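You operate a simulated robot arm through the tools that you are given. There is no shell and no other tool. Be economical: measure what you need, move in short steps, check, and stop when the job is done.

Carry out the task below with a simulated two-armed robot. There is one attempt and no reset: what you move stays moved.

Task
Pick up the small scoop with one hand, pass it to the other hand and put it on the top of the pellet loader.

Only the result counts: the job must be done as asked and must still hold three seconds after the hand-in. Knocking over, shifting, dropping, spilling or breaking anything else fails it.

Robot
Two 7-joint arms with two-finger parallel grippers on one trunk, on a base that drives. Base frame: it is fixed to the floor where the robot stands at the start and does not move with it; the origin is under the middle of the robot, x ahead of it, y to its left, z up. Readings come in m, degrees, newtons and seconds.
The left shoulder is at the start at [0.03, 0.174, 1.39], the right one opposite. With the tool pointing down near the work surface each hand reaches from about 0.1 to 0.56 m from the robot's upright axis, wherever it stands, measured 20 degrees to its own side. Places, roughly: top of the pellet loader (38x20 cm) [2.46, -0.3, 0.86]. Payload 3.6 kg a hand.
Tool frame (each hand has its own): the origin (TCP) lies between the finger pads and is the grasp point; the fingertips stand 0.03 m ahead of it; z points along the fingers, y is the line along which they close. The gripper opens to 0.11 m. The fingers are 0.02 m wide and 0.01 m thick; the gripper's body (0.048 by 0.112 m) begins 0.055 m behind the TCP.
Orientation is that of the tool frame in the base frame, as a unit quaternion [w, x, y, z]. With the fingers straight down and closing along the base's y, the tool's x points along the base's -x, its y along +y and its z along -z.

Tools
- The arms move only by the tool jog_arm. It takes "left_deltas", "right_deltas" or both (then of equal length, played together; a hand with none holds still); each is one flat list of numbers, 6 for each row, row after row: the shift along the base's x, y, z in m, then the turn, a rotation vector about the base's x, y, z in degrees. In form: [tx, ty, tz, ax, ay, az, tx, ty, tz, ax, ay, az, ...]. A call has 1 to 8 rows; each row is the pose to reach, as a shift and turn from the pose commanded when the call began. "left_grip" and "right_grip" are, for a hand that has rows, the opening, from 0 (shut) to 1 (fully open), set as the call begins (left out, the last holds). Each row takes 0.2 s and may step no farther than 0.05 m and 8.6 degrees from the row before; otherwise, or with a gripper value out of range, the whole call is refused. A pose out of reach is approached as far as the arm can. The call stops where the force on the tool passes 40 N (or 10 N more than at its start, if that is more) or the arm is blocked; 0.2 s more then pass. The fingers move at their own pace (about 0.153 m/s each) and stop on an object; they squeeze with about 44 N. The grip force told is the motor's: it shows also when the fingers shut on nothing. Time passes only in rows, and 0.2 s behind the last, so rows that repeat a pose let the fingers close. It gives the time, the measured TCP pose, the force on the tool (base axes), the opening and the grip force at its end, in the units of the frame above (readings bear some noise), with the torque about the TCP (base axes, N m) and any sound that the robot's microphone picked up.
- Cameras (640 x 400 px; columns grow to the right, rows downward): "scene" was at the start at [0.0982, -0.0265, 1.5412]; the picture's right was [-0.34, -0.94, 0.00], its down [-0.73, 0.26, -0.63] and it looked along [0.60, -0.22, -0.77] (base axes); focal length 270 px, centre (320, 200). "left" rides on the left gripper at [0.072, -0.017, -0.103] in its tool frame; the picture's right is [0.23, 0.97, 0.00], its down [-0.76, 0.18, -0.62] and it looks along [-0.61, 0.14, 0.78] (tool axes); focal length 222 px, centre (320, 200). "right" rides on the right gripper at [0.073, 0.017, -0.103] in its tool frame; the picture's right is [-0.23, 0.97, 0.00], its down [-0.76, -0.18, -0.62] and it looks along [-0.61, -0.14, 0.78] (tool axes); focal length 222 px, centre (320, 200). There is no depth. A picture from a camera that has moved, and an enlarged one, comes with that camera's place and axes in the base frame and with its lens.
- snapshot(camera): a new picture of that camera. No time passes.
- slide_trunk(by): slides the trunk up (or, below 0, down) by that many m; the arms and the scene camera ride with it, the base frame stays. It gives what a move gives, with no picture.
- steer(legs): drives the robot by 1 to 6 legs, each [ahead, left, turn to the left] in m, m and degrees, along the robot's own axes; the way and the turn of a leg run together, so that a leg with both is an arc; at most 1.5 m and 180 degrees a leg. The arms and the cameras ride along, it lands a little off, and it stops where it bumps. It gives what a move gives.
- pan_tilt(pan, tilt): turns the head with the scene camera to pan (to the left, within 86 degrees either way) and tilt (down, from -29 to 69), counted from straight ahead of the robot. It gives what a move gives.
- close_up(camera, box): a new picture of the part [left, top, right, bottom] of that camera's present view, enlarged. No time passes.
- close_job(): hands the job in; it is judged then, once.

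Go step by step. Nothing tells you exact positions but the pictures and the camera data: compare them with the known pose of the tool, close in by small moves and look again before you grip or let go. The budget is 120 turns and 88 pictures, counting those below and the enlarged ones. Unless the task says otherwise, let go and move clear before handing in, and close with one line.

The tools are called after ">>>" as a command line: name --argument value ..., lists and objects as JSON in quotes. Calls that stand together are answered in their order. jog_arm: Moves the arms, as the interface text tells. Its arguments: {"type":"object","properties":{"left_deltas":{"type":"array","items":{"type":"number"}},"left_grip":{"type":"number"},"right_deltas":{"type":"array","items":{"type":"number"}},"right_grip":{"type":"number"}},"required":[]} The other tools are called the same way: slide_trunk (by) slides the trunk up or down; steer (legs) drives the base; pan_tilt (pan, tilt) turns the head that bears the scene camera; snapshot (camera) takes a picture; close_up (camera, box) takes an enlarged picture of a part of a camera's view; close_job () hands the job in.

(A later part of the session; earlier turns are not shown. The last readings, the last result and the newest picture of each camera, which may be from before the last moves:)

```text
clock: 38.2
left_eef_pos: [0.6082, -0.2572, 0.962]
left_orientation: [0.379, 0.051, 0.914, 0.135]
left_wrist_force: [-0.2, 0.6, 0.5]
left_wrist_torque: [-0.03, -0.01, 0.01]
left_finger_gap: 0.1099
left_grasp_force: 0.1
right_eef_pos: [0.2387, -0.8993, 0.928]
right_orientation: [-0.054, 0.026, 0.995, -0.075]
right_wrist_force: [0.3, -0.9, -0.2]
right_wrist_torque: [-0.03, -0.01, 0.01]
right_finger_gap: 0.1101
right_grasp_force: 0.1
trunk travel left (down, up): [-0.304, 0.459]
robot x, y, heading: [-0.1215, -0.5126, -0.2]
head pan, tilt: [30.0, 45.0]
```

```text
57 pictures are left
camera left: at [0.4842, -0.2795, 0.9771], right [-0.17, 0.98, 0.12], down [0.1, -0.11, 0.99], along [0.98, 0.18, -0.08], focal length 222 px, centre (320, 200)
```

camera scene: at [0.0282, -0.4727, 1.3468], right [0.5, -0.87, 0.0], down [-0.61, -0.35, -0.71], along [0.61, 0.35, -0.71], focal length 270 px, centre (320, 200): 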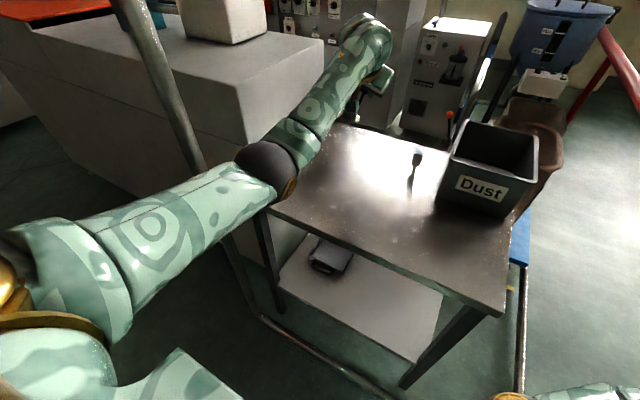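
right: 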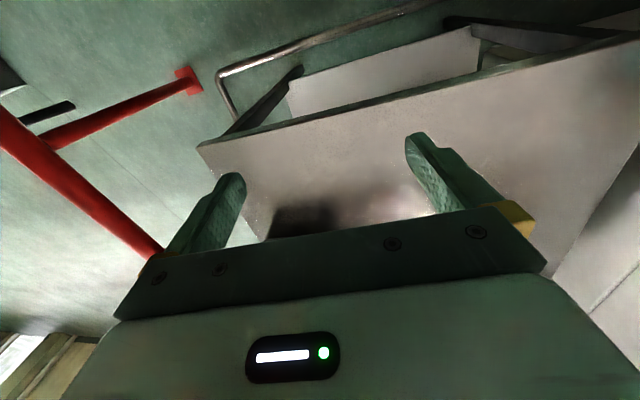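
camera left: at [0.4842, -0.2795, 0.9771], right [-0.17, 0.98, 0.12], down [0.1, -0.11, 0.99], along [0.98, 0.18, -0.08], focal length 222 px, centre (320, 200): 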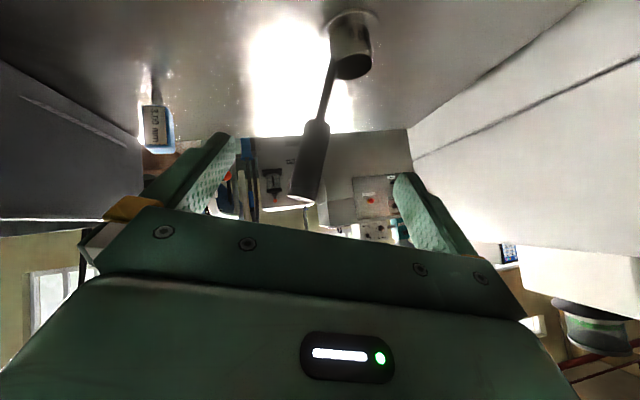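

The scoop is standing as before. I'll flatten the tool pitch by 15° and move to a pre-grasp in front of the thin shaft, at about (0.648, -0.233, 0.886).

>>> jog_arm --left_deltas '[0, 0.008, -0.025, 0, -7.2, -2.3, -0.003, 0.016, -0.05, 0, -14.3, -4.6]'

>>> snapshot --camera "left"

```text
clock: 38.8
left_eef_pos: [0.6058, -0.2389, 0.9095]
left_orientation: [0.495, 0.069, 0.857, 0.126]
left_wrist_force: [0.2, -0.7, -0.7]
left_wrist_torque: [-0.02, 0.02, 0.04]
left_finger_gap: 0.1101
left_grasp_force: 0.0
right_eef_pos: [0.2407, -0.8996, 0.928]
right_orientation: [-0.055, 0.025, 0.995, -0.075]
right_wrist_force: [-0.4, 0.0, 0.5]
right_wrist_torque: [-0.02, -0.01, -0.02]
right_finger_gap: 0.11
right_grasp_force: 0.1
trunk travel left (down, up): [-0.304, 0.459]
robot x, y, heading: [-0.1241, -0.5131, -0.2]
head pan, tilt: [30.0, 45.0]
```

```text
56 pictures are left
camera left: at [0.4802, -0.2512, 0.8936], right [-0.12, 0.99, 0.09], down [-0.16, -0.11, 0.98], along [0.98, 0.1, 0.17], focal length 222 px, centre (320, 200)
```

left: 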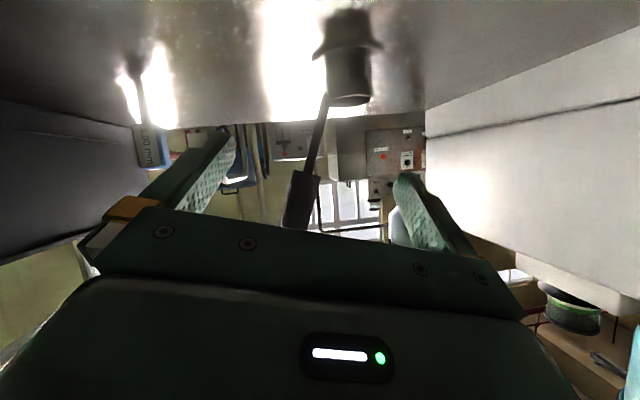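

The shaft is between the open fingers. I'll advance to (0.648, -0.233, 0.882).

>>> jog_arm --left_deltas '[0.015, 0.002, -0.009, 0, 0, 0, 0.03, 0.004, -0.018, 0, 0, 0, 0.043, 0.006, -0.027, 0, 0, 0]'

>>> snapshot --camera "left"

```text
clock: 39.6
left_eef_pos: [0.6492, -0.2322, 0.8835]
left_orientation: [0.494, 0.071, 0.858, 0.125]
left_wrist_force: [-0.5, 0.7, -1.2]
left_wrist_torque: [0.01, 0.01, -0.01]
left_finger_gap: 0.1102
left_grasp_force: 0.0
right_eef_pos: [0.24, -0.8991, 0.9267]
right_orientation: [-0.054, 0.025, 0.995, -0.075]
right_wrist_force: [0.3, -0.2, 0.3]
right_wrist_torque: [-0.02, 0.02, 0.01]
right_finger_gap: 0.1099
right_grasp_force: 0.0
trunk travel left (down, up): [-0.304, 0.459]
robot x, y, heading: [-0.1254, -0.5122, -0.0]
head pan, tilt: [30.0, 45.0]
```

```text
55 pictures are left
camera left: at [0.5232, -0.2453, 0.8668], right [-0.12, 0.99, 0.09], down [-0.16, -0.11, 0.98], along [0.98, 0.1, 0.17], focal length 222 px, centre (320, 200)
```

left: 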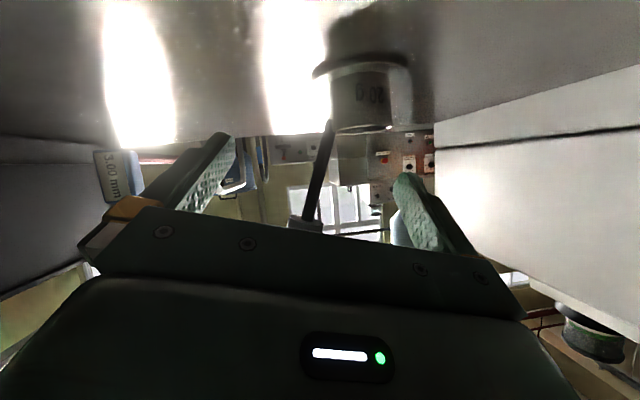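

The shaft is 5 mm to the right of centre. I'll correct by 4 mm and close.

>>> jog_arm --left_deltas '[0, -0.004, 0, 0, 0, 0]'

>>> jog_arm --left_deltas '[0, 0, 0, 0, 0, 0, 0, 0, 0, 0, 0, 0, 0, 0, 0, 0, 0, 0, 0, 0, 0, 0, 0, 0]' --left_grip 0

>>> snapshot --camera "left"

```text
clock: 40.0
left_eef_pos: [0.6483, -0.2367, 0.8809]
left_orientation: [0.494, 0.071, 0.857, 0.125]
left_wrist_force: [-0.2, -0.9, -0.4]
left_wrist_torque: [0.01, 0.04, 0.0]
left_finger_gap: 0.1097
left_grasp_force: 0.0
right_eef_pos: [0.2405, -0.9006, 0.9267]
right_orientation: [-0.053, 0.025, 0.995, -0.076]
right_wrist_force: [-1.2, 0.0, 0.0]
right_wrist_torque: [0.0, -0.01, 0.01]
right_finger_gap: 0.1099
right_grasp_force: 0.0
trunk travel left (down, up): [-0.304, 0.459]
robot x, y, heading: [-0.1219, -0.515, -0.4]
head pan, tilt: [30.0, 45.0]
```

```text
clock: 41.0
left_eef_pos: [0.6476, -0.235, 0.8857]
left_orientation: [0.496, 0.07, 0.856, 0.125]
left_wrist_force: [1.4, 3.5, 11.8]
left_wrist_torque: [0.9, -0.24, -0.07]
left_finger_gap: 0.0075
left_grasp_force: 44.5
right_eef_pos: [0.2395, -0.8995, 0.9287]
right_orientation: [-0.054, 0.026, 0.995, -0.076]
right_wrist_force: [0.1, -0.1, 0.3]
right_wrist_torque: [0.02, 0.04, 0.01]
right_finger_gap: 0.1099
right_grasp_force: 0.0
trunk travel left (down, up): [-0.304, 0.459]
robot x, y, heading: [-0.1258, -0.5105, -0.2]
head pan, tilt: [30.0, 45.0]
```

```text
54 pictures are left
camera left: at [0.5225, -0.2488, 0.8691], right [-0.12, 0.99, 0.09], down [-0.16, -0.11, 0.98], along [0.98, 0.1, 0.17], focal length 222 px, centre (320, 200)
```

left: 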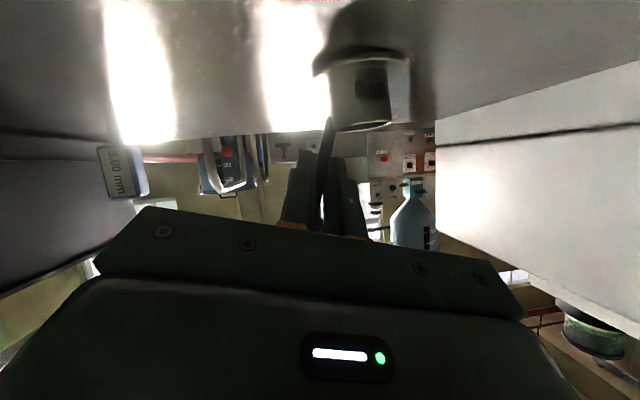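

The shaft is gripped with a 7.5 mm gap. I'll lift and check.

>>> jog_arm --left_deltas '[0, 0, 0.04, 0, 0, 0, 0, 0, 0.08, 0, 0, 0, 0, 0, 0.12, 0, 0, 0, 0, 0, 0.16, 0, 0, 0, 0, 0, 0.2, 0, 0, 0]'

>>> snapshot --camera "left"

```text
clock: 42.2
left_eef_pos: [0.6507, -0.2349, 1.0841]
left_orientation: [0.494, 0.071, 0.858, 0.125]
left_wrist_force: [0.1, 0.0, -2.2]
left_wrist_torque: [-0.02, 0.05, 0.02]
left_finger_gap: 0.0068
left_grasp_force: 43.8
right_eef_pos: [0.24, -0.8993, 0.9268]
right_orientation: [-0.055, 0.025, 0.995, -0.075]
right_wrist_force: [0.2, -0.5, -0.1]
right_wrist_torque: [-0.04, -0.04, -0.03]
right_finger_gap: 0.1101
right_grasp_force: 0.0
trunk travel left (down, up): [-0.304, 0.459]
robot x, y, heading: [-0.1229, -0.5122, 0.0]
head pan, tilt: [30.0, 45.0]
```

```text
53 pictures are left
camera left: at [0.5246, -0.2481, 1.0674], right [-0.12, 0.99, 0.09], down [-0.16, -0.11, 0.98], along [0.98, 0.1, 0.17], focal length 222 px, centre (320, 200)
```

left: 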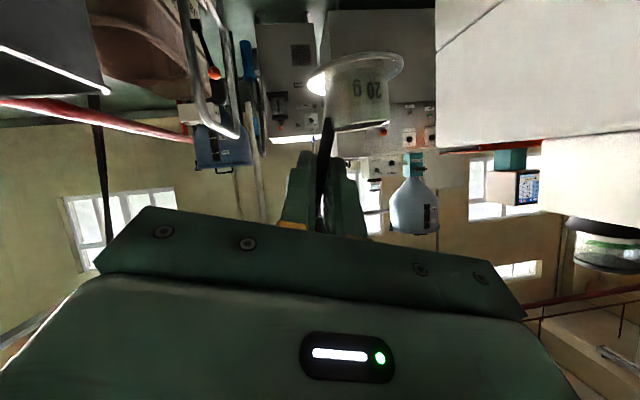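

The scoop is held firmly. I'll back off from the table and pipe, then bring the left hand to the centre while yawing it 90° to point right, ready for the handover.

>>> steer --legs '[[-0.15, 0, 0]]'

>>> jog_arm --left_deltas '[-0.03, -0.02, 0, 0, 0, -7.5, -0.06, -0.04, 0, 0, 0, -15, -0.09, -0.06, 0, 0, 0, -22.5, -0.12, -0.08, 0, 0, 0, -30, -0.155, -0.1, 0, 0, 0, -37.5, -0.19, -0.12, 0, 0, 0, -45]'

>>> pan_tilt --pan 0 --tilt 40

>>> snapshot --camera "scene"

```text
clock: 43.6
left_eef_pos: [0.4999, -0.2351, 1.0855]
left_orientation: [0.495, 0.071, 0.857, 0.124]
left_wrist_force: [-0.1, 0.3, -1.9]
left_wrist_torque: [-0.02, 0.03, 0.01]
left_finger_gap: 0.0069
left_grasp_force: 44.1
right_eef_pos: [0.0886, -0.9001, 0.9286]
right_orientation: [-0.053, 0.026, 0.995, -0.076]
right_wrist_force: [-1.2, -1.0, -0.3]
right_wrist_torque: [0.01, -0.04, 0.01]
right_finger_gap: 0.1102
right_grasp_force: 0.1
trunk travel left (down, up): [-0.304, 0.459]
robot x, y, heading: [-0.2752, -0.5104, -0.3]
head pan, tilt: [30.0, 45.0]
```

```text
clock: 45.0
left_eef_pos: [0.309, -0.354, 1.0822]
left_orientation: [0.505, 0.394, 0.765, -0.073]
left_wrist_force: [-0.5, 0.5, -1.9]
left_wrist_torque: [0.0, 0.01, 0.01]
left_finger_gap: 0.0069
left_grasp_force: 44.1
right_eef_pos: [0.0885, -0.8979, 0.9285]
right_orientation: [-0.055, 0.026, 0.995, -0.076]
right_wrist_force: [0.1, 0.2, 0.0]
right_wrist_torque: [0.02, 0.03, 0.0]
right_finger_gap: 0.11
right_grasp_force: 0.1
trunk travel left (down, up): [-0.304, 0.459]
robot x, y, heading: [-0.2715, -0.51, -0.3]
head pan, tilt: [30.0, 45.0]
```

```text
clock: 45.9
left_eef_pos: [0.3095, -0.3556, 1.0827]
left_orientation: [0.504, 0.393, 0.765, -0.074]
left_wrist_force: [-0.1, -0.3, -2.5]
left_wrist_torque: [-0.02, 0.02, 0.03]
left_finger_gap: 0.0072
left_grasp_force: 43.8
right_eef_pos: [0.0889, -0.8989, 0.9274]
right_orientation: [-0.055, 0.027, 0.995, -0.075]
right_wrist_force: [0.7, -0.9, -0.2]
right_wrist_torque: [-0.03, 0.0, -0.01]
right_finger_gap: 0.1101
right_grasp_force: 0.1
trunk travel left (down, up): [-0.304, 0.459]
robot x, y, heading: [-0.2766, -0.5089, -0.3]
head pan, tilt: [0.0, 40.0]
```

```text
52 pictures are left
camera scene: at [-0.1068, -0.5127, 1.354], right [0.0, -1.0, 0.0], down [-0.64, 0.0, -0.77], along [0.77, 0.0, -0.64], focal length 270 px, centre (320, 200)
```

scene: 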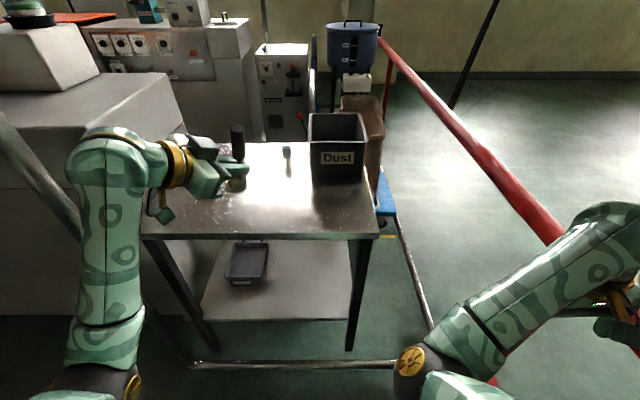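

The scoop is visible upright in the left hand. I'll continue the yaw and bring it to the middle.

>>> jog_arm --left_deltas '[-0.025, -0.025, 0, 0, 0, -7.5, -0.05, -0.05, 0, 0, 0, -15, -0.075, -0.075, 0, 0, 0, -22.5, -0.1, -0.1, 0, 0, 0, -30, -0.125, -0.125, 0, 0, 0, -37.5, -0.15, -0.15, 0, 0, 0, -45]'

>>> snapshot --camera "scene"

```text
clock: 47.3
left_eef_pos: [0.1599, -0.5087, 1.0814]
left_orientation: [0.437, 0.657, 0.556, -0.262]
left_wrist_force: [-0.2, -0.5, -2.2]
left_wrist_torque: [0.06, 0.01, 0.03]
left_finger_gap: 0.0073
left_grasp_force: 44.5
right_eef_pos: [0.0893, -0.901, 0.9277]
right_orientation: [-0.054, 0.026, 0.995, -0.075]
right_wrist_force: [0.6, 0.2, 0.3]
right_wrist_torque: [0.01, 0.01, 0.0]
right_finger_gap: 0.11
right_grasp_force: 0.0
trunk travel left (down, up): [-0.304, 0.459]
robot x, y, heading: [-0.273, -0.5094, -0.4]
head pan, tilt: [0.0, 40.0]
```

```text
51 pictures are left
camera scene: at [-0.107, -0.5133, 1.354], right [0.0, -1.0, 0.0], down [-0.64, 0.0, -0.77], along [0.77, 0.0, -0.64], focal length 270 px, centre (320, 200)
```

scene: 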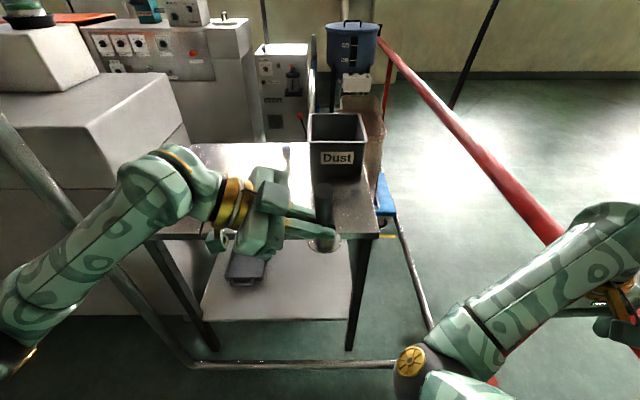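

Left hand is centred. I'll zoom in to locate the handle's top.

>>> close_up --camera "scene" --box '[240, 160, 400, 260]'

```text
4.00 times, centred on (320, 210) of scene
camera zoom: at [-0.107, -0.5133, 1.354], right [0.0, -1.0, 0.0], down [-0.64, 0.0, -0.77], along [0.77, 0.0, -0.64], focal length 1081 px, centre (320, 160)
```

zoom: 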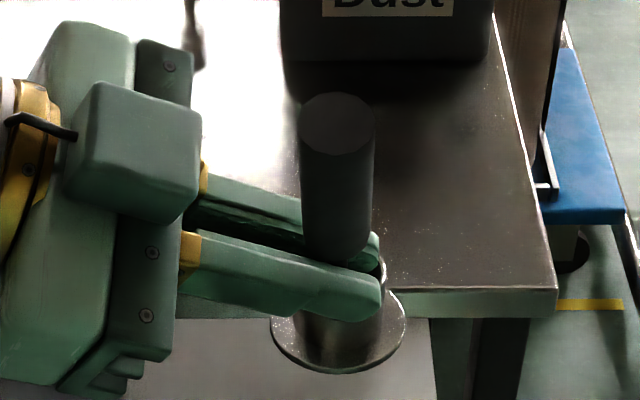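

The handle tip is at about (0.155, -0.518, 1.15). I'll bring the right hand up, pitched 45° and yawed 30° toward the handle, stopping short on the right side.

>>> jog_arm --right_deltas '[0, 0.031, 0.035, 2.54, -6.04, 4.26, 0, 0.062, 0.07, 5.08, -12.08, 8.53, 0, 0.093, 0.105, 7.61, -18.1, 12.8, 0, 0.125, 0.14, 10.15, -24.15, 17.05, 0, 0.156, 0.175, 12.7, -30.2, 21.3, 0, 0.187, 0.21, 15.2, -36.2, 25.6, 0, 0.218, 0.245, 17.8, -42.3, 29.8, 0, 0.25, 0.279, 20.3, -48.3, 34.1]' --right_grip 1

>>> snapshot --camera "scene"

>>> snapshot --camera "right"

```text
clock: 49.1
left_eef_pos: [0.1593, -0.5071, 1.0819]
left_orientation: [0.438, 0.656, 0.556, -0.261]
left_wrist_force: [-1.2, -0.9, -2.3]
left_wrist_torque: [0.02, 0.04, -0.02]
left_finger_gap: 0.0073
left_grasp_force: 43.6
right_eef_pos: [0.0536, -0.8507, 1.1666]
right_orientation: [0.37, -0.239, 0.892, 0.099]
right_wrist_force: [-0.5, 0.9, -0.5]
right_wrist_torque: [0.0, 0.01, -0.02]
right_finger_gap: 0.1096
right_grasp_force: 0.1
right hand out of reach, approached as far as the arm can: row 1, 2, 3, 4, 5, 6, 7, 8
trunk travel left (down, up): [-0.304, 0.459]
robot x, y, heading: [-0.2762, -0.5091, -0.6]
head pan, tilt: [0.0, 40.0]
```

```text
49 pictures are left
camera scene: at [-0.1072, -0.5127, 1.354], right [0.0, -1.0, 0.0], down [-0.64, 0.0, -0.77], along [0.77, 0.0, -0.64], focal length 270 px, centre (320, 200)
```

scene: 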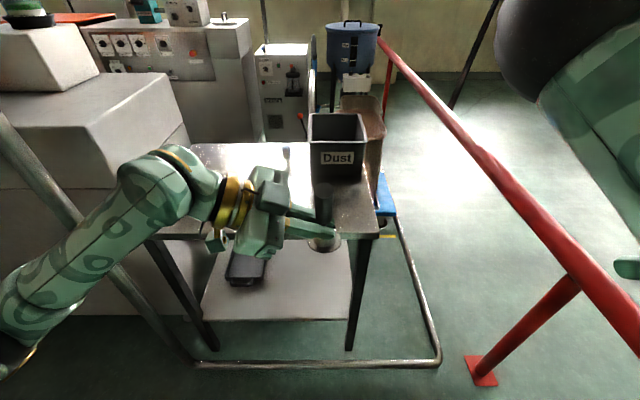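

```text
48 pictures are left
camera right: at [-0.0619, -0.8991, 1.1886], right [-0.35, 0.92, 0.16], down [0.17, -0.11, 0.98], along [0.92, 0.37, -0.12], focal length 222 px, centre (320, 200)
```

right: 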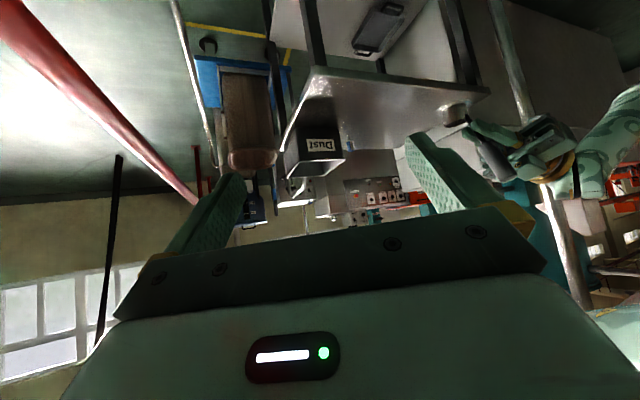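

The right hand lagged behind but has the right orientation. I'll continue toward the pre-grasp.

>>> jog_arm --right_deltas '[0.007, 0.04, 0.008, 0, 0, 0, 0.014, 0.08, 0.016, 0, 0, 0, 0.021, 0.12, 0.024, 0, 0, 0, 0.028, 0.16, 0.032, 0, 0, 0, 0.035, 0.2, 0.04, 0, 0, 0, 0.035, 0.2, 0.04, 0, 0, 0]'

>>> snapshot --camera "scene"

```text
clock: 50.5
left_eef_pos: [0.1585, -0.5075, 1.0812]
left_orientation: [0.437, 0.656, 0.556, -0.262]
left_wrist_force: [-0.2, 0.3, -1.9]
left_wrist_torque: [0.03, 0.05, 0.03]
left_finger_gap: 0.0072
left_grasp_force: 43.2
right_eef_pos: [0.0435, -0.8508, 1.1778]
right_orientation: [0.37, -0.238, 0.892, 0.099]
right_wrist_force: [0.0, -0.4, 0.1]
right_wrist_torque: [-0.02, -0.03, 0.01]
right_finger_gap: 0.1102
right_grasp_force: 0.1
right hand out of reach, approached as far as the arm can: row 1, 2, 3, 4, 5, 6
trunk travel left (down, up): [-0.304, 0.459]
robot x, y, heading: [-0.2754, -0.5147, -0.1]
head pan, tilt: [0.0, 40.0]
```

```text
47 pictures are left
camera scene: at [-0.107, -0.5128, 1.354], right [0.0, -1.0, 0.0], down [-0.64, 0.0, -0.77], along [0.77, 0.0, -0.64], focal length 270 px, centre (320, 200)
```

scene: 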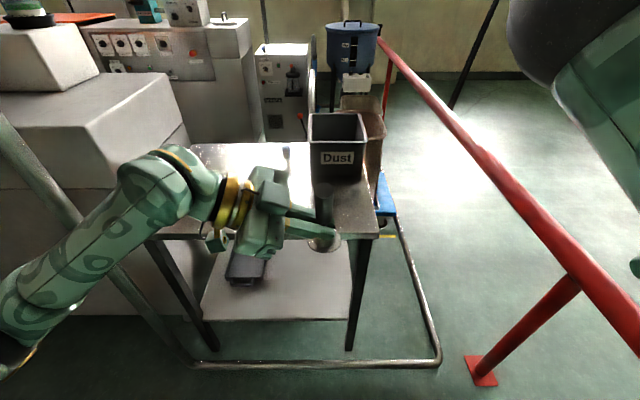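

The right arm is folded too tightly this close to its shoulder. I'll move the left hand forward 0.2 m and the right hand forward too.

>>> jog_arm --left_deltas '[0.04, 0, 0, 0, 0, 0, 0.08, 0, 0, 0, 0, 0, 0.12, 0, 0, 0, 0, 0, 0.16, 0, 0, 0, 0, 0, 0.2, 0, 0, 0, 0, 0]' --right_deltas '[0.045, 0, 0, 0, 0, 0, 0.09, 0, 0, 0, 0, 0, 0.135, 0, 0, 0, 0, 0, 0.18, 0, 0, 0, 0, 0, 0.22, 0, 0, 0, 0, 0]'

>>> snapshot --camera "scene"

```text
clock: 51.7
left_eef_pos: [0.3649, -0.5074, 1.0813]
left_orientation: [0.437, 0.657, 0.556, -0.262]
left_wrist_force: [-0.1, -0.1, -2.3]
left_wrist_torque: [0.0, 0.07, -0.03]
left_finger_gap: 0.0068
left_grasp_force: 44.2
right_eef_pos: [0.2622, -0.8649, 1.1643]
right_orientation: [0.369, -0.239, 0.893, 0.1]
right_wrist_force: [-0.1, 0.0, 0.5]
right_wrist_torque: [-0.02, 0.02, 0.01]
right_finger_gap: 0.1102
right_grasp_force: 0.1
right hand out of reach, approached as far as the arm can: row 1, 2, 3, 4, 5
trunk travel left (down, up): [-0.304, 0.459]
robot x, y, heading: [-0.2738, -0.5127, -0.6]
head pan, tilt: [0.0, 40.0]
```

```text
46 pictures are left
camera scene: at [-0.1052, -0.5135, 1.3537], right [0.0, -1.0, 0.0], down [-0.64, 0.0, -0.76], along [0.76, 0.0, -0.64], focal length 270 px, centre (320, 200)
```

scene: 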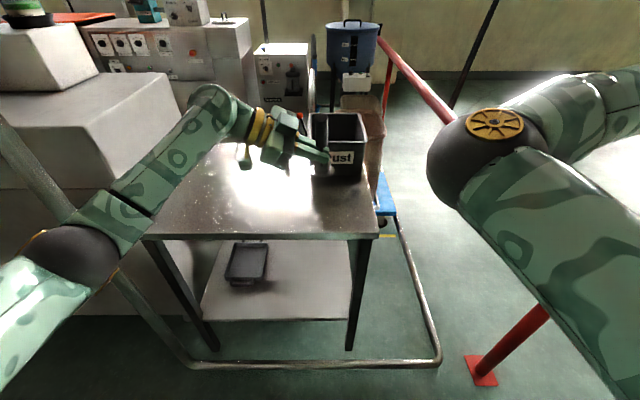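

The right elbow has swung into an awkward configuration. I'll undo it by turning the right hand back to tool-down while lowering it.

>>> jog_arm --right_deltas '[0, 0, -0.02, -2.54, 6.04, -4.26, 0, 0, -0.04, -5.08, 12.08, -8.53, 0, 0, -0.06, -7.61, 18.1, -12.8, 0, 0, -0.08, -10.15, 24.15, -17.05, 0, 0, -0.1, -12.7, 30.2, -21.3, 0, 0, -0.12, -15.2, 36.2, -25.6, 0, 0, -0.14, -17.8, 42.3, -29.8, 0, 0, -0.15, -20.3, 48.3, -34.1]'

>>> snapshot --camera "scene"

```text
clock: 53.5
left_eef_pos: [0.3633, -0.5057, 1.0839]
left_orientation: [0.437, 0.656, 0.556, -0.262]
left_wrist_force: [0.2, -0.1, -2.5]
left_wrist_torque: [0.05, 0.03, 0.01]
left_finger_gap: 0.0069
left_grasp_force: 44.1
right_eef_pos: [0.2611, -0.8655, 1.0134]
right_orientation: [-0.055, 0.028, 0.995, -0.076]
right_wrist_force: [-0.7, 1.0, 1.1]
right_wrist_torque: [-0.01, -0.02, 0.0]
right_finger_gap: 0.11
right_grasp_force: 0.0
right hand out of reach, approached as far as the arm can: row 1, 2
trunk travel left (down, up): [-0.304, 0.459]
robot x, y, heading: [-0.2748, -0.5132, -0.1]
head pan, tilt: [0.0, 40.0]
```

```text
45 pictures are left
camera scene: at [-0.1064, -0.5128, 1.3539], right [0.0, -1.0, 0.0], down [-0.64, 0.0, -0.77], along [0.77, 0.0, -0.64], focal length 270 px, centre (320, 200)
```

scene: 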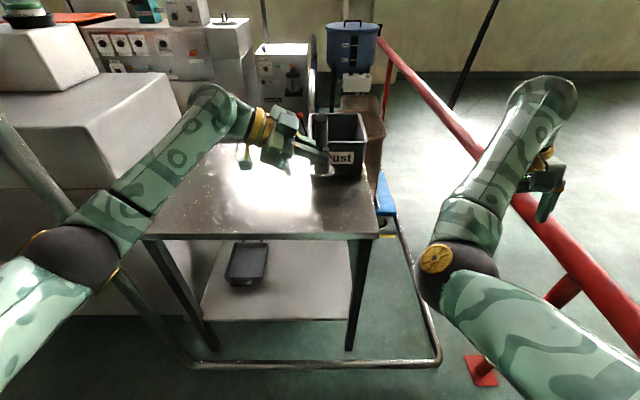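

The right arm works with its elbow inward, so a tool-down grasp on the handle top from above suits it better. I'll bring the scoop back and to the right while raising the right hand.

>>> jog_arm --left_deltas '[-0.02, -0.025, 0, 0, 0, 0, -0.04, -0.05, 0, 0, 0, 0, -0.06, -0.075, 0, 0, 0, 0, -0.08, -0.1, 0, 0, 0, 0, -0.08, -0.12, 0, 0, 0, 0, -0.08, -0.12, 0, 0, 0, 0]' --right_deltas '[0, 0, 0.04, 0, 0, 0, 0, 0, 0.08, 0, 0, 0, 0, 0, 0.12, 0, 0, 0, 0, 0, 0.16, 0, 0, 0, 0, 0, 0.2, 0, 0, 0, 0, 0, 0.24, 0, 0, 0]'

>>> snapshot --camera "scene"

```text
clock: 54.9
left_eef_pos: [0.2812, -0.6264, 1.0843]
left_orientation: [0.438, 0.656, 0.556, -0.261]
left_wrist_force: [0.2, 0.2, -1.1]
left_wrist_torque: [0.04, 0.0, 0.03]
left_finger_gap: 0.007
left_grasp_force: 44.0
right_eef_pos: [0.2564, -0.8651, 1.2545]
right_orientation: [-0.054, 0.026, 0.995, -0.076]
right_wrist_force: [0.6, 0.6, -0.5]
right_wrist_torque: [0.03, -0.03, -0.05]
right_finger_gap: 0.1102
right_grasp_force: 0.1
trunk travel left (down, up): [-0.304, 0.459]
robot x, y, heading: [-0.2763, -0.5114, -0.6]
head pan, tilt: [0.0, 40.0]
```

```text
44 pictures are left
camera scene: at [-0.1078, -0.5124, 1.3542], right [0.0, -1.0, 0.0], down [-0.64, 0.0, -0.77], along [0.77, 0.0, -0.64], focal length 270 px, centre (320, 200)
```

scene: 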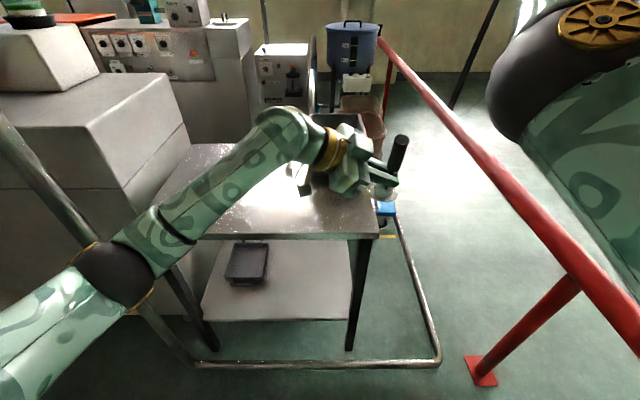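

Now I'll measure the handle tip precisely before bringing the right hand over it.

>>> close_up --camera "scene" --box '[320, 110, 448, 230]'

>>> snapshot --camera "right"

```text
3.33 times, centred on (384, 170) of scene
camera zoom: at [-0.1078, -0.5124, 1.3542], right [0.0, -1.0, 0.0], down [-0.64, 0.0, -0.77], along [0.77, 0.0, -0.64], focal length 901 px, centre (107, 300)
```

zoom: 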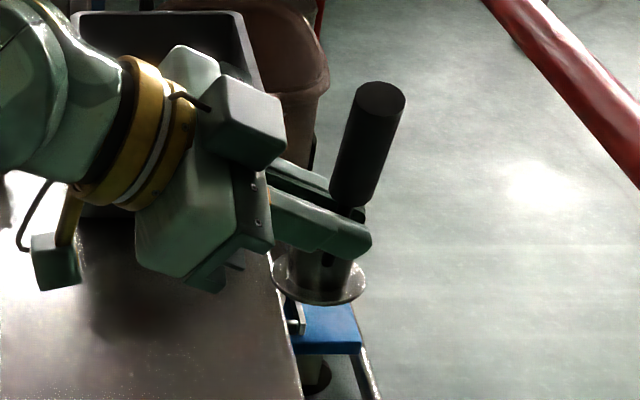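

```text
42 pictures are left
camera right: at [0.1987, -0.8301, 1.3621], right [0.27, 0.95, -0.17], down [0.82, -0.13, 0.56], along [0.51, -0.29, -0.81], focal length 222 px, centre (320, 200)
```

right: 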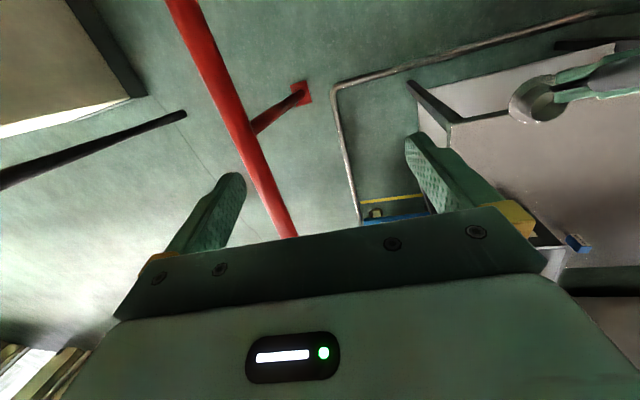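

The tip is about (0.268, -0.637, 1.16). I'll move the right hand above it, straightening it to tool-down and opening it only about 5 cm to miss the left gripper's housing.

>>> jog_arm --right_deltas '[0.003, 0.04, 0, 1.7, -1.2, 0.6, 0.006, 0.08, 0, 3.5, -2.5, 1.2, 0.009, 0.12, 0, 5.2, -3.7, 1.8, 0.012, 0.16, 0, 7, -5, 2.4, 0.014, 0.2, 0, 8.7, -6.2, 3, 0.014, 0.228, 0, 8.7, -6.2, 3]' --right_grip 0.5

>>> snapshot --camera "scene"

>>> snapshot --camera "right"

```text
clock: 56.3
left_eef_pos: [0.2827, -0.6238, 1.0837]
left_orientation: [0.438, 0.655, 0.557, -0.262]
left_wrist_force: [-0.1, 0.2, -1.6]
left_wrist_torque: [0.04, 0.03, 0.01]
left_finger_gap: 0.0068
left_grasp_force: 44.4
right_eef_pos: [0.2789, -0.6843, 1.2698]
right_orientation: [-0.001, 0.0, 1.0, 0.0]
right_wrist_force: [-0.3, 0.2, -0.2]
right_wrist_torque: [0.0, 0.01, -0.02]
right_finger_gap: 0.055
right_grasp_force: 0.1
right hand out of reach, approached as far as the arm can: row 2, 5, 6
trunk travel left (down, up): [-0.304, 0.459]
robot x, y, heading: [-0.2725, -0.5103, -0.0]
head pan, tilt: [0.0, 40.0]
```

```text
41 pictures are left
camera scene: at [-0.106, -0.5114, 1.3538], right [0.0, -1.0, 0.0], down [-0.64, 0.0, -0.77], along [0.77, 0.0, -0.64], focal length 270 px, centre (320, 200)
```

scene: 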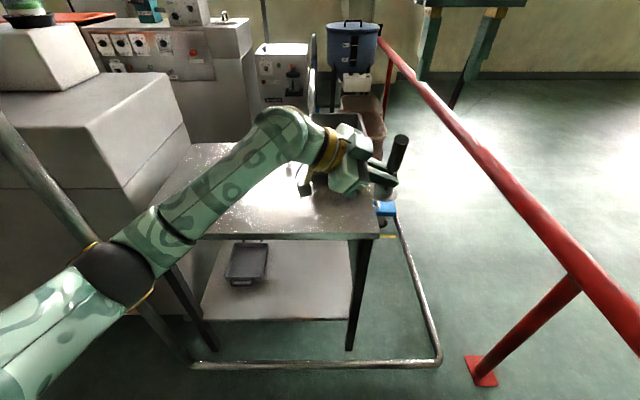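

```text
40 pictures are left
camera right: at [0.2083, -0.6678, 1.3738], right [0.23, 0.97, 0.0], down [0.76, -0.18, 0.62], along [0.6, -0.14, -0.78], focal length 222 px, centre (320, 200)
```

right: 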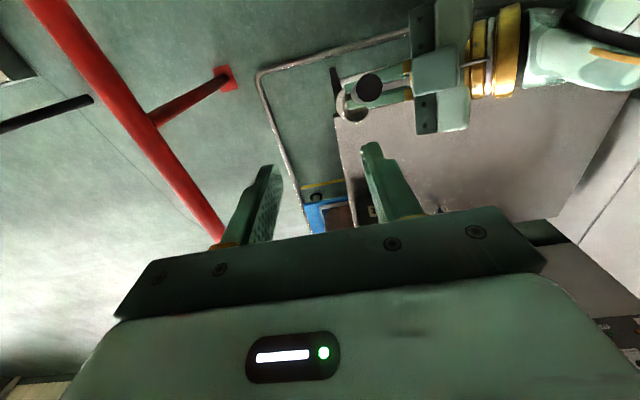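

The right camera confirms the tip at about (0.263, -0.636, 1.16). The right arm is near its limit, so I'll bring the scoop under the right hand instead.

>>> jog_arm --left_deltas '[0.008, -0.024, 0, 0, 0, 0, 0.016, -0.048, 0, 0, 0, 0]'

>>> snapshot --camera "right"

```text
clock: 56.9
left_eef_pos: [0.2983, -0.6726, 1.0847]
left_orientation: [0.437, 0.657, 0.556, -0.262]
left_wrist_force: [-0.3, -0.7, -1.0]
left_wrist_torque: [0.04, 0.02, -0.01]
left_finger_gap: 0.0069
left_grasp_force: 44.4
right_eef_pos: [0.2778, -0.6873, 1.27]
right_orientation: [0.0, 0.0, 1.0, 0.001]
right_wrist_force: [0.3, -0.5, -0.7]
right_wrist_torque: [0.01, -0.04, 0.01]
right_finger_gap: 0.055
right_grasp_force: 0.1
trunk travel left (down, up): [-0.304, 0.459]
robot x, y, heading: [-0.2727, -0.5098, -0.4]
head pan, tilt: [0.0, 40.0]
```

```text
39 pictures are left
camera right: at [0.2071, -0.6708, 1.374], right [0.23, 0.97, 0.0], down [0.76, -0.18, 0.62], along [0.61, -0.14, -0.78], focal length 222 px, centre (320, 200)
```

right: 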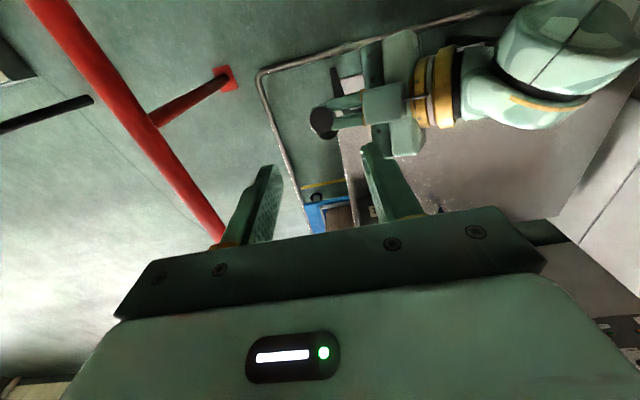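

Tip and right TCP agree within 5 mm. I'll narrow the opening to 4 cm to clear the housing and descend partway to check.

>>> jog_arm --right_deltas '[0.004, 0, -0.02, 0, 0, 0, 0.004, 0, -0.04, 0, 0, 0, 0.004, 0, -0.07, 0, 0, 0]' --right_grip 0.36

>>> snapshot --camera "right"

>>> close_up --camera "scene" --box '[320, 60, 512, 180]'

```text
clock: 57.7
left_eef_pos: [0.2989, -0.6729, 1.083]
left_orientation: [0.437, 0.657, 0.556, -0.261]
left_wrist_force: [-0.6, 0.5, -1.8]
left_wrist_torque: [0.02, 0.04, -0.03]
left_finger_gap: 0.0069
left_grasp_force: 43.5
right_eef_pos: [0.3029, -0.6965, 1.2087]
right_orientation: [-0.002, 0.0, 1.0, 0.001]
right_wrist_force: [0.2, -0.3, -0.6]
right_wrist_torque: [0.03, 0.01, -0.02]
right_finger_gap: 0.0397
right_grasp_force: 0.2
right hand out of reach, approached as far as the arm can: row 1, 2, 3
trunk travel left (down, up): [-0.304, 0.459]
robot x, y, heading: [-0.2752, -0.5141, -0.3]
head pan, tilt: [0.0, 40.0]
```

```text
38 pictures are left
camera right: at [0.2322, -0.6804, 1.3121], right [0.23, 0.97, 0.0], down [0.76, -0.18, 0.62], along [0.6, -0.14, -0.78], focal length 222 px, centre (320, 200)
```

right: 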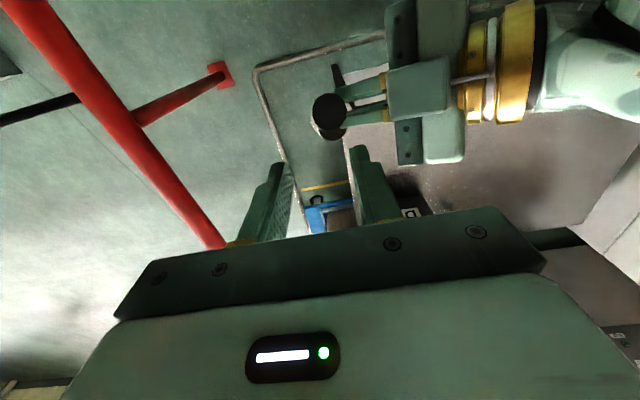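

```text
3.33 times, centred on (416, 120) of scene
camera zoom: at [-0.1058, -0.5132, 1.3538], right [0.0, -1.0, 0.0], down [-0.64, 0.0, -0.77], along [0.77, 0.0, -0.64], focal length 901 px, centre (0, 467)
```

zoom: 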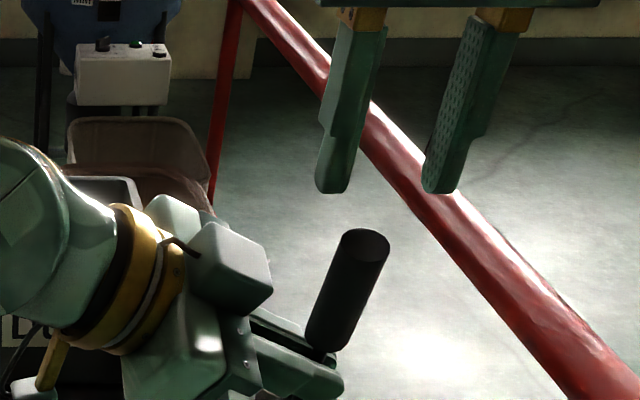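

The right hand is at its limit there, so I'll hold it still and raise the scoop into it: line up in xy first, then rise.

>>> jog_arm --left_deltas '[0.026, -0.0125, 0, 0, 0, 0, 0.026, -0.0125, 0.01, 0, 0, 0]'

>>> snapshot --camera "right"

>>> close_up --camera "scene" --box '[320, 60, 512, 180]'

```text
clock: 58.3
left_eef_pos: [0.3238, -0.684, 1.0936]
left_orientation: [0.437, 0.657, 0.556, -0.262]
left_wrist_force: [-0.5, 0.2, -2.1]
left_wrist_torque: [0.03, 0.01, -0.01]
left_finger_gap: 0.007
left_grasp_force: 44.0
right_eef_pos: [0.301, -0.6961, 1.2093]
right_orientation: [-0.002, 0.0, 1.0, 0.001]
right_wrist_force: [0.2, -0.1, 0.5]
right_wrist_torque: [-0.01, -0.01, -0.02]
right_finger_gap: 0.0397
right_grasp_force: 0.0
trunk travel left (down, up): [-0.304, 0.459]
robot x, y, heading: [-0.2736, -0.5109, -0.2]
head pan, tilt: [0.0, 40.0]
```

```text
36 pictures are left
camera right: at [0.2305, -0.6792, 1.3132], right [0.23, 0.97, 0.0], down [0.76, -0.18, 0.62], along [0.6, -0.14, -0.78], focal length 222 px, centre (320, 200)
```

right: 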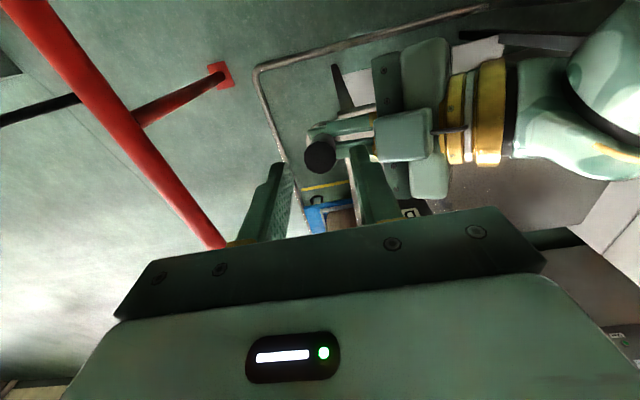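

```text
3.33 times, centred on (416, 120) of scene
camera zoom: at [-0.1074, -0.512, 1.3541], right [0.0, -1.0, 0.0], down [-0.64, 0.0, -0.77], along [0.77, 0.0, -0.64], focal length 901 px, centre (0, 467)
```

zoom: 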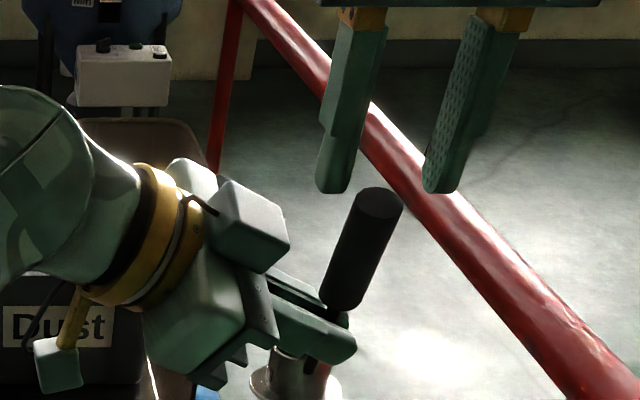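

Aligned within a few mm. I'll raise the scoop 5.5 cm so its handle enters between the right fingers.

>>> jog_arm --left_deltas '[0, -0.001, 0.015, 0, 0, 0, 0, -0.002, 0.03, 0, 0, 0, 0, -0.002, 0.045, 0, 0, 0, 0, -0.002, 0.055, 0, 0, 0]'

>>> snapshot --camera "right"

>>> close_up --camera "scene" --box '[320, 60, 512, 180]'

```text
clock: 59.3
left_eef_pos: [0.3251, -0.6876, 1.148]
left_orientation: [0.437, 0.657, 0.556, -0.262]
left_wrist_force: [-0.2, -0.3, -1.2]
left_wrist_torque: [0.06, -0.03, 0.01]
left_finger_gap: 0.0071
left_grasp_force: 43.8
right_eef_pos: [0.3016, -0.6961, 1.2092]
right_orientation: [-0.002, 0.0, 1.0, 0.002]
right_wrist_force: [-0.1, 0.3, 0.3]
right_wrist_torque: [0.0, -0.02, 0.02]
right_finger_gap: 0.0395
right_grasp_force: 0.0
trunk travel left (down, up): [-0.304, 0.459]
robot x, y, heading: [-0.2717, -0.5175, -0.2]
head pan, tilt: [0.0, 40.0]
```

```text
34 pictures are left
camera right: at [0.2311, -0.6801, 1.3128], right [0.23, 0.97, 0.0], down [0.76, -0.18, 0.62], along [0.6, -0.14, -0.78], focal length 222 px, centre (320, 200)
```

right: 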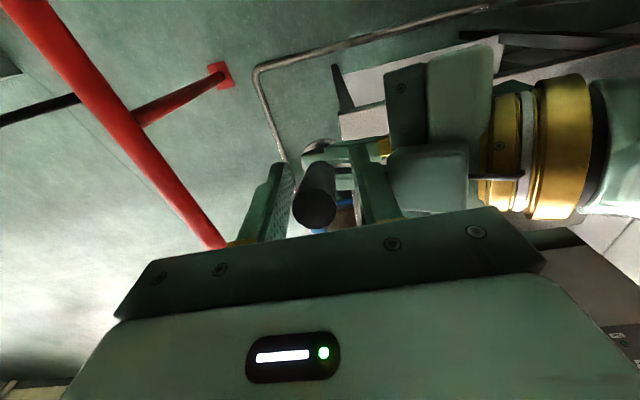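

```text
3.33 times, centred on (416, 120) of scene
camera zoom: at [-0.1068, -0.5129, 1.354], right [0.0, -1.0, 0.0], down [-0.64, 0.0, -0.77], along [0.77, 0.0, -0.64], focal length 901 px, centre (0, 467)
```

zoom: 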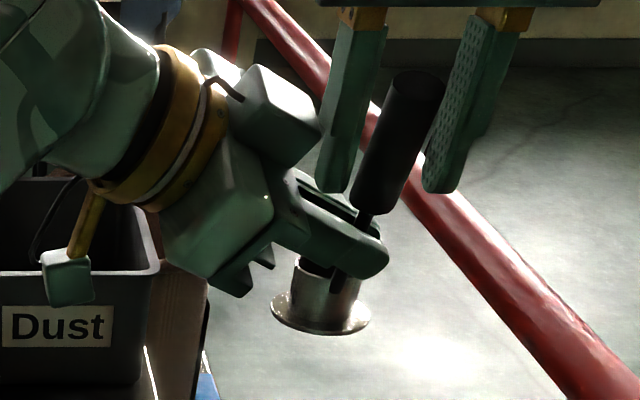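

The handle sits between the right fingers, nearly parallel to them. I'll close the right gripper.

>>> jog_arm --right_deltas '[0, 0, 0, 0, 0, 0, 0, 0, 0, 0, 0, 0, 0, 0, 0, 0, 0, 0]' --right_grip 0

>>> close_up --camera "scene" --box '[320, 60, 512, 180]'

```text
clock: 60.1
left_eef_pos: [0.3249, -0.6867, 1.1479]
left_orientation: [0.437, 0.657, 0.556, -0.262]
left_wrist_force: [-12.5, 26.3, 2.8]
left_wrist_torque: [-0.45, -0.03, -0.27]
left_finger_gap: 0.0069
left_grasp_force: 44.2
right_eef_pos: [0.302, -0.6988, 1.2096]
right_orientation: [-0.001, 0.0, 1.0, -0.003]
right_wrist_force: [11.4, -26.1, -3.4]
right_wrist_torque: [-1.2, -0.59, -0.44]
right_finger_gap: 0.0226
right_grasp_force: 44.3
trunk travel left (down, up): [-0.304, 0.459]
robot x, y, heading: [-0.2743, -0.511, -0.3]
head pan, tilt: [0.0, 40.0]
```

```text
3.33 times, centred on (416, 120) of scene
camera zoom: at [-0.1067, -0.5129, 1.354], right [0.0, -1.0, 0.0], down [-0.64, 0.0, -0.77], along [0.77, 0.0, -0.64], focal length 901 px, centre (0, 467)
```

zoom: 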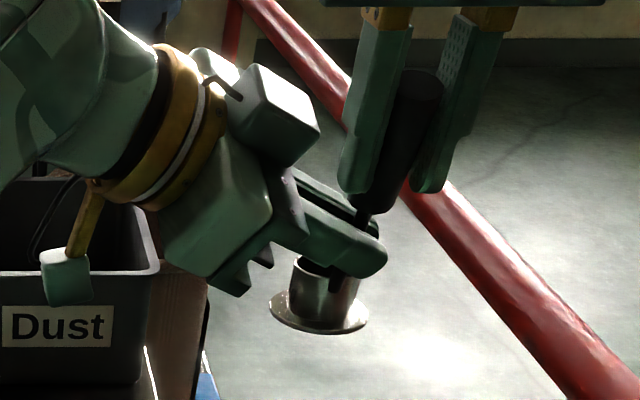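

The right hand has the handle, with a 22.6 mm gap and 44 N. I'll open the left hand and withdraw it to the left.

>>> jog_arm --left_deltas '[0, 0, 0, 0, 0, 0, 0, 0, 0, 0, 0, 0, 0, 0.03, 0, 0, 0, 0, 0, 0.07, 0, 0, 0, 0, 0, 0.11, 0, 0, 0, 0, 0, 0.15, 0, 0, 0, 0]' --left_grip 0.6

>>> snapshot --camera "scene"

```text
clock: 61.5
left_eef_pos: [0.3239, -0.5351, 1.1473]
left_orientation: [0.439, 0.655, 0.557, -0.261]
left_wrist_force: [-0.4, -0.2, -0.6]
left_wrist_torque: [-0.01, 0.01, 0.02]
left_finger_gap: 0.066
left_grasp_force: 0.0
right_eef_pos: [0.3005, -0.6946, 1.2089]
right_orientation: [-0.002, 0.0, 1.0, 0.001]
right_wrist_force: [-0.1, 0.5, -0.6]
right_wrist_torque: [-0.03, 0.07, -0.02]
right_finger_gap: 0.0223
right_grasp_force: 44.3
trunk travel left (down, up): [-0.304, 0.459]
robot x, y, heading: [-0.2708, -0.514, -0.3]
head pan, tilt: [0.0, 40.0]
```

```text
31 pictures are left
camera scene: at [-0.1068, -0.5117, 1.354], right [0.0, -1.0, 0.0], down [-0.64, 0.0, -0.77], along [0.77, 0.0, -0.64], focal length 270 px, centre (320, 200)
```

scene: 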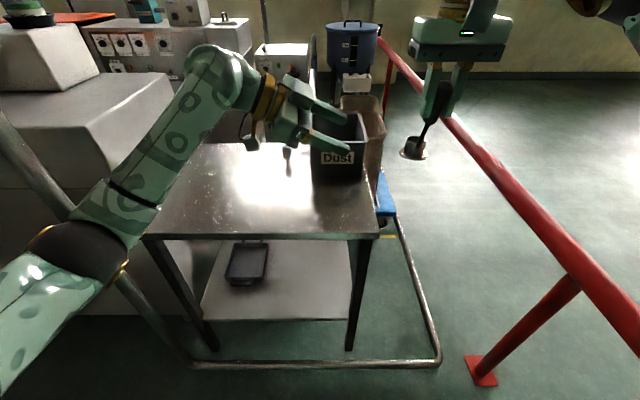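

The handover is done and the right hand holds the scoop. Now for the route to the loader: I'll raise the trunk for an overview.

>>> slide_trunk --by 0.44

>>> pan_tilt --pan -5 --tilt 30

>>> snapshot --camera "scene"

```text
refused: 0.44 is not a number from -0.4 to 0.4
```

```text
clock: 62.2
left_eef_pos: [0.3234, -0.537, 1.1477]
left_orientation: [0.437, 0.657, 0.556, -0.262]
left_wrist_force: [0.3, 0.9, -0.8]
left_wrist_torque: [0.02, -0.01, 0.01]
left_finger_gap: 0.0663
left_grasp_force: 0.1
right_eef_pos: [0.3017, -0.6954, 1.2095]
right_orientation: [-0.002, 0.0, 1.0, 0.001]
right_wrist_force: [0.4, 0.2, 0.2]
right_wrist_torque: [0.01, 0.1, -0.02]
right_finger_gap: 0.0222
right_grasp_force: 44.3
trunk travel left (down, up): [-0.304, 0.459]
robot x, y, heading: [-0.2681, -0.5123, -0.1]
head pan, tilt: [-5.0, 30.0]
```

```text
30 pictures are left
camera scene: at [-0.1016, -0.5207, 1.3693], right [-0.09, -1.0, 0.0], down [-0.5, 0.05, -0.87], along [0.86, -0.08, -0.5], focal length 270 px, centre (320, 200)
```

scene: 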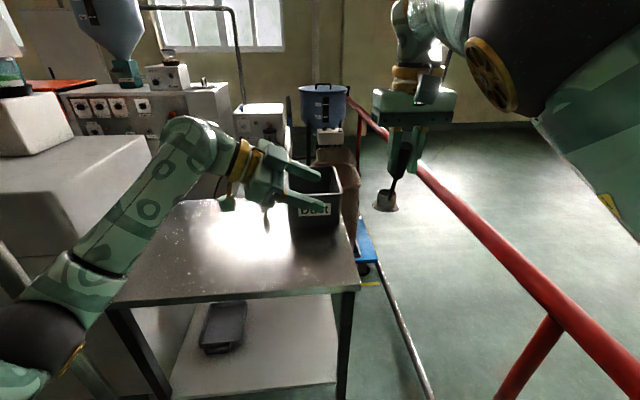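

The arms block the view. I'll pull the left arm back and raise the trunk 0.4.

>>> jog_arm --left_deltas '[-0.025, 0.037, 0, 0, 0, 0, -0.05, 0.075, 0, 0, 0, 0, -0.075, 0.11, 0, 0, 0, 0, -0.1, 0.15, 0, 0, 0, 0, -0.125, 0.187, 0, 0, 0, 0, -0.15, 0.225, 0, 0, 0, 0, -0.175, 0.26, 0, 0, 0, 0, -0.2, 0.29, 0, 0, 0, 0]'

>>> slide_trunk --by 0.4

>>> pan_tilt --pan -8 --tilt 35

>>> snapshot --camera "scene"

```text
clock: 64.0
left_eef_pos: [0.1227, -0.2475, 1.1495]
left_orientation: [0.438, 0.657, 0.555, -0.261]
left_wrist_force: [-0.7, 0.2, 1.2]
left_wrist_torque: [0.03, 0.01, 0.02]
left_finger_gap: 0.066
left_grasp_force: 0.0
right_eef_pos: [0.3002, -0.6955, 1.2098]
right_orientation: [-0.002, 0.0, 1.0, 0.0]
right_wrist_force: [0.4, 0.3, 0.6]
right_wrist_torque: [0.02, 0.04, -0.02]
right_finger_gap: 0.0224
right_grasp_force: 44.0
trunk travel left (down, up): [-0.304, 0.459]
robot x, y, heading: [-0.2709, -0.5114, -0.4]
head pan, tilt: [-5.0, 30.0]
```

```text
clock: 67.9
left_eef_pos: [0.124, -0.2472, 1.5474]
left_orientation: [0.437, 0.657, 0.556, -0.262]
left_wrist_force: [0.8, -0.5, 1.1]
left_wrist_torque: [0.0, 0.01, 0.0]
left_finger_gap: 0.066
left_grasp_force: 0.0
right_eef_pos: [0.3008, -0.6966, 1.6093]
right_orientation: [-0.001, 0.0, 1.0, -0.001]
right_wrist_force: [0.4, -0.8, -2.2]
right_wrist_torque: [-0.02, 0.04, -0.03]
right_finger_gap: 0.0222
right_grasp_force: 44.1
trunk travel left (down, up): [-0.704, 0.059]
robot x, y, heading: [-0.2756, -0.5136, -0.1]
head pan, tilt: [-5.0, 30.0]
```

```text
clock: 68.5
left_eef_pos: [0.1244, -0.2481, 1.5478]
left_orientation: [0.438, 0.656, 0.556, -0.262]
left_wrist_force: [0.8, -0.2, -0.2]
left_wrist_torque: [0.0, -0.01, -0.02]
left_finger_gap: 0.0661
left_grasp_force: 0.1
right_eef_pos: [0.3018, -0.6959, 1.6094]
right_orientation: [-0.001, -0.001, 1.0, 0.0]
right_wrist_force: [0.0, 0.3, -1.5]
right_wrist_torque: [0.0, 0.1, -0.03]
right_finger_gap: 0.0224
right_grasp_force: 44.3
trunk travel left (down, up): [-0.704, 0.059]
robot x, y, heading: [-0.2698, -0.5123, -0.5]
head pan, tilt: [-8.0, 35.0]
```

```text
29 pictures are left
camera scene: at [-0.1708, -0.5245, 1.7641], right [-0.14, -0.99, 0.0], down [-0.57, 0.08, -0.82], along [0.81, -0.12, -0.57], focal length 270 px, centre (320, 200)
```

scene: 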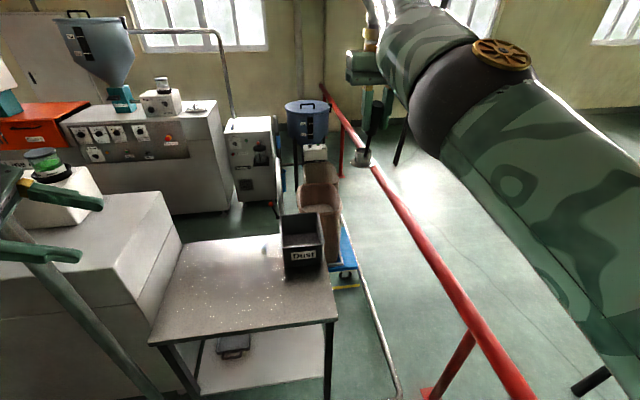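

I'll zoom in on the region around the loader and cart.

>>> close_up --camera "scene" --box '[150, 70, 450, 320]'

```text
1.60 times, centred on (300, 195) of scene
camera zoom: at [-0.1708, -0.5245, 1.7641], right [-0.14, -0.99, 0.0], down [-0.57, 0.08, -0.82], along [0.81, -0.12, -0.57], focal length 432 px, centre (352, 208)
```

zoom: 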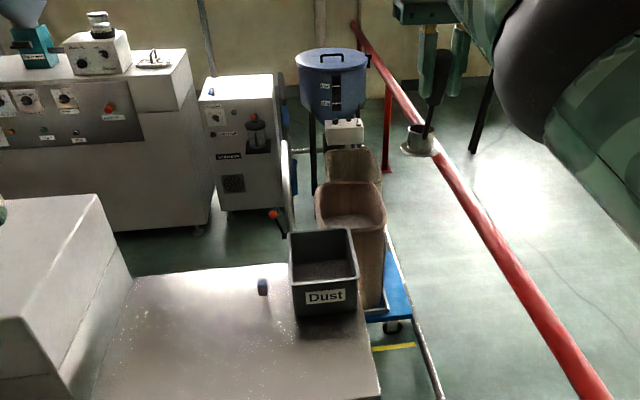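

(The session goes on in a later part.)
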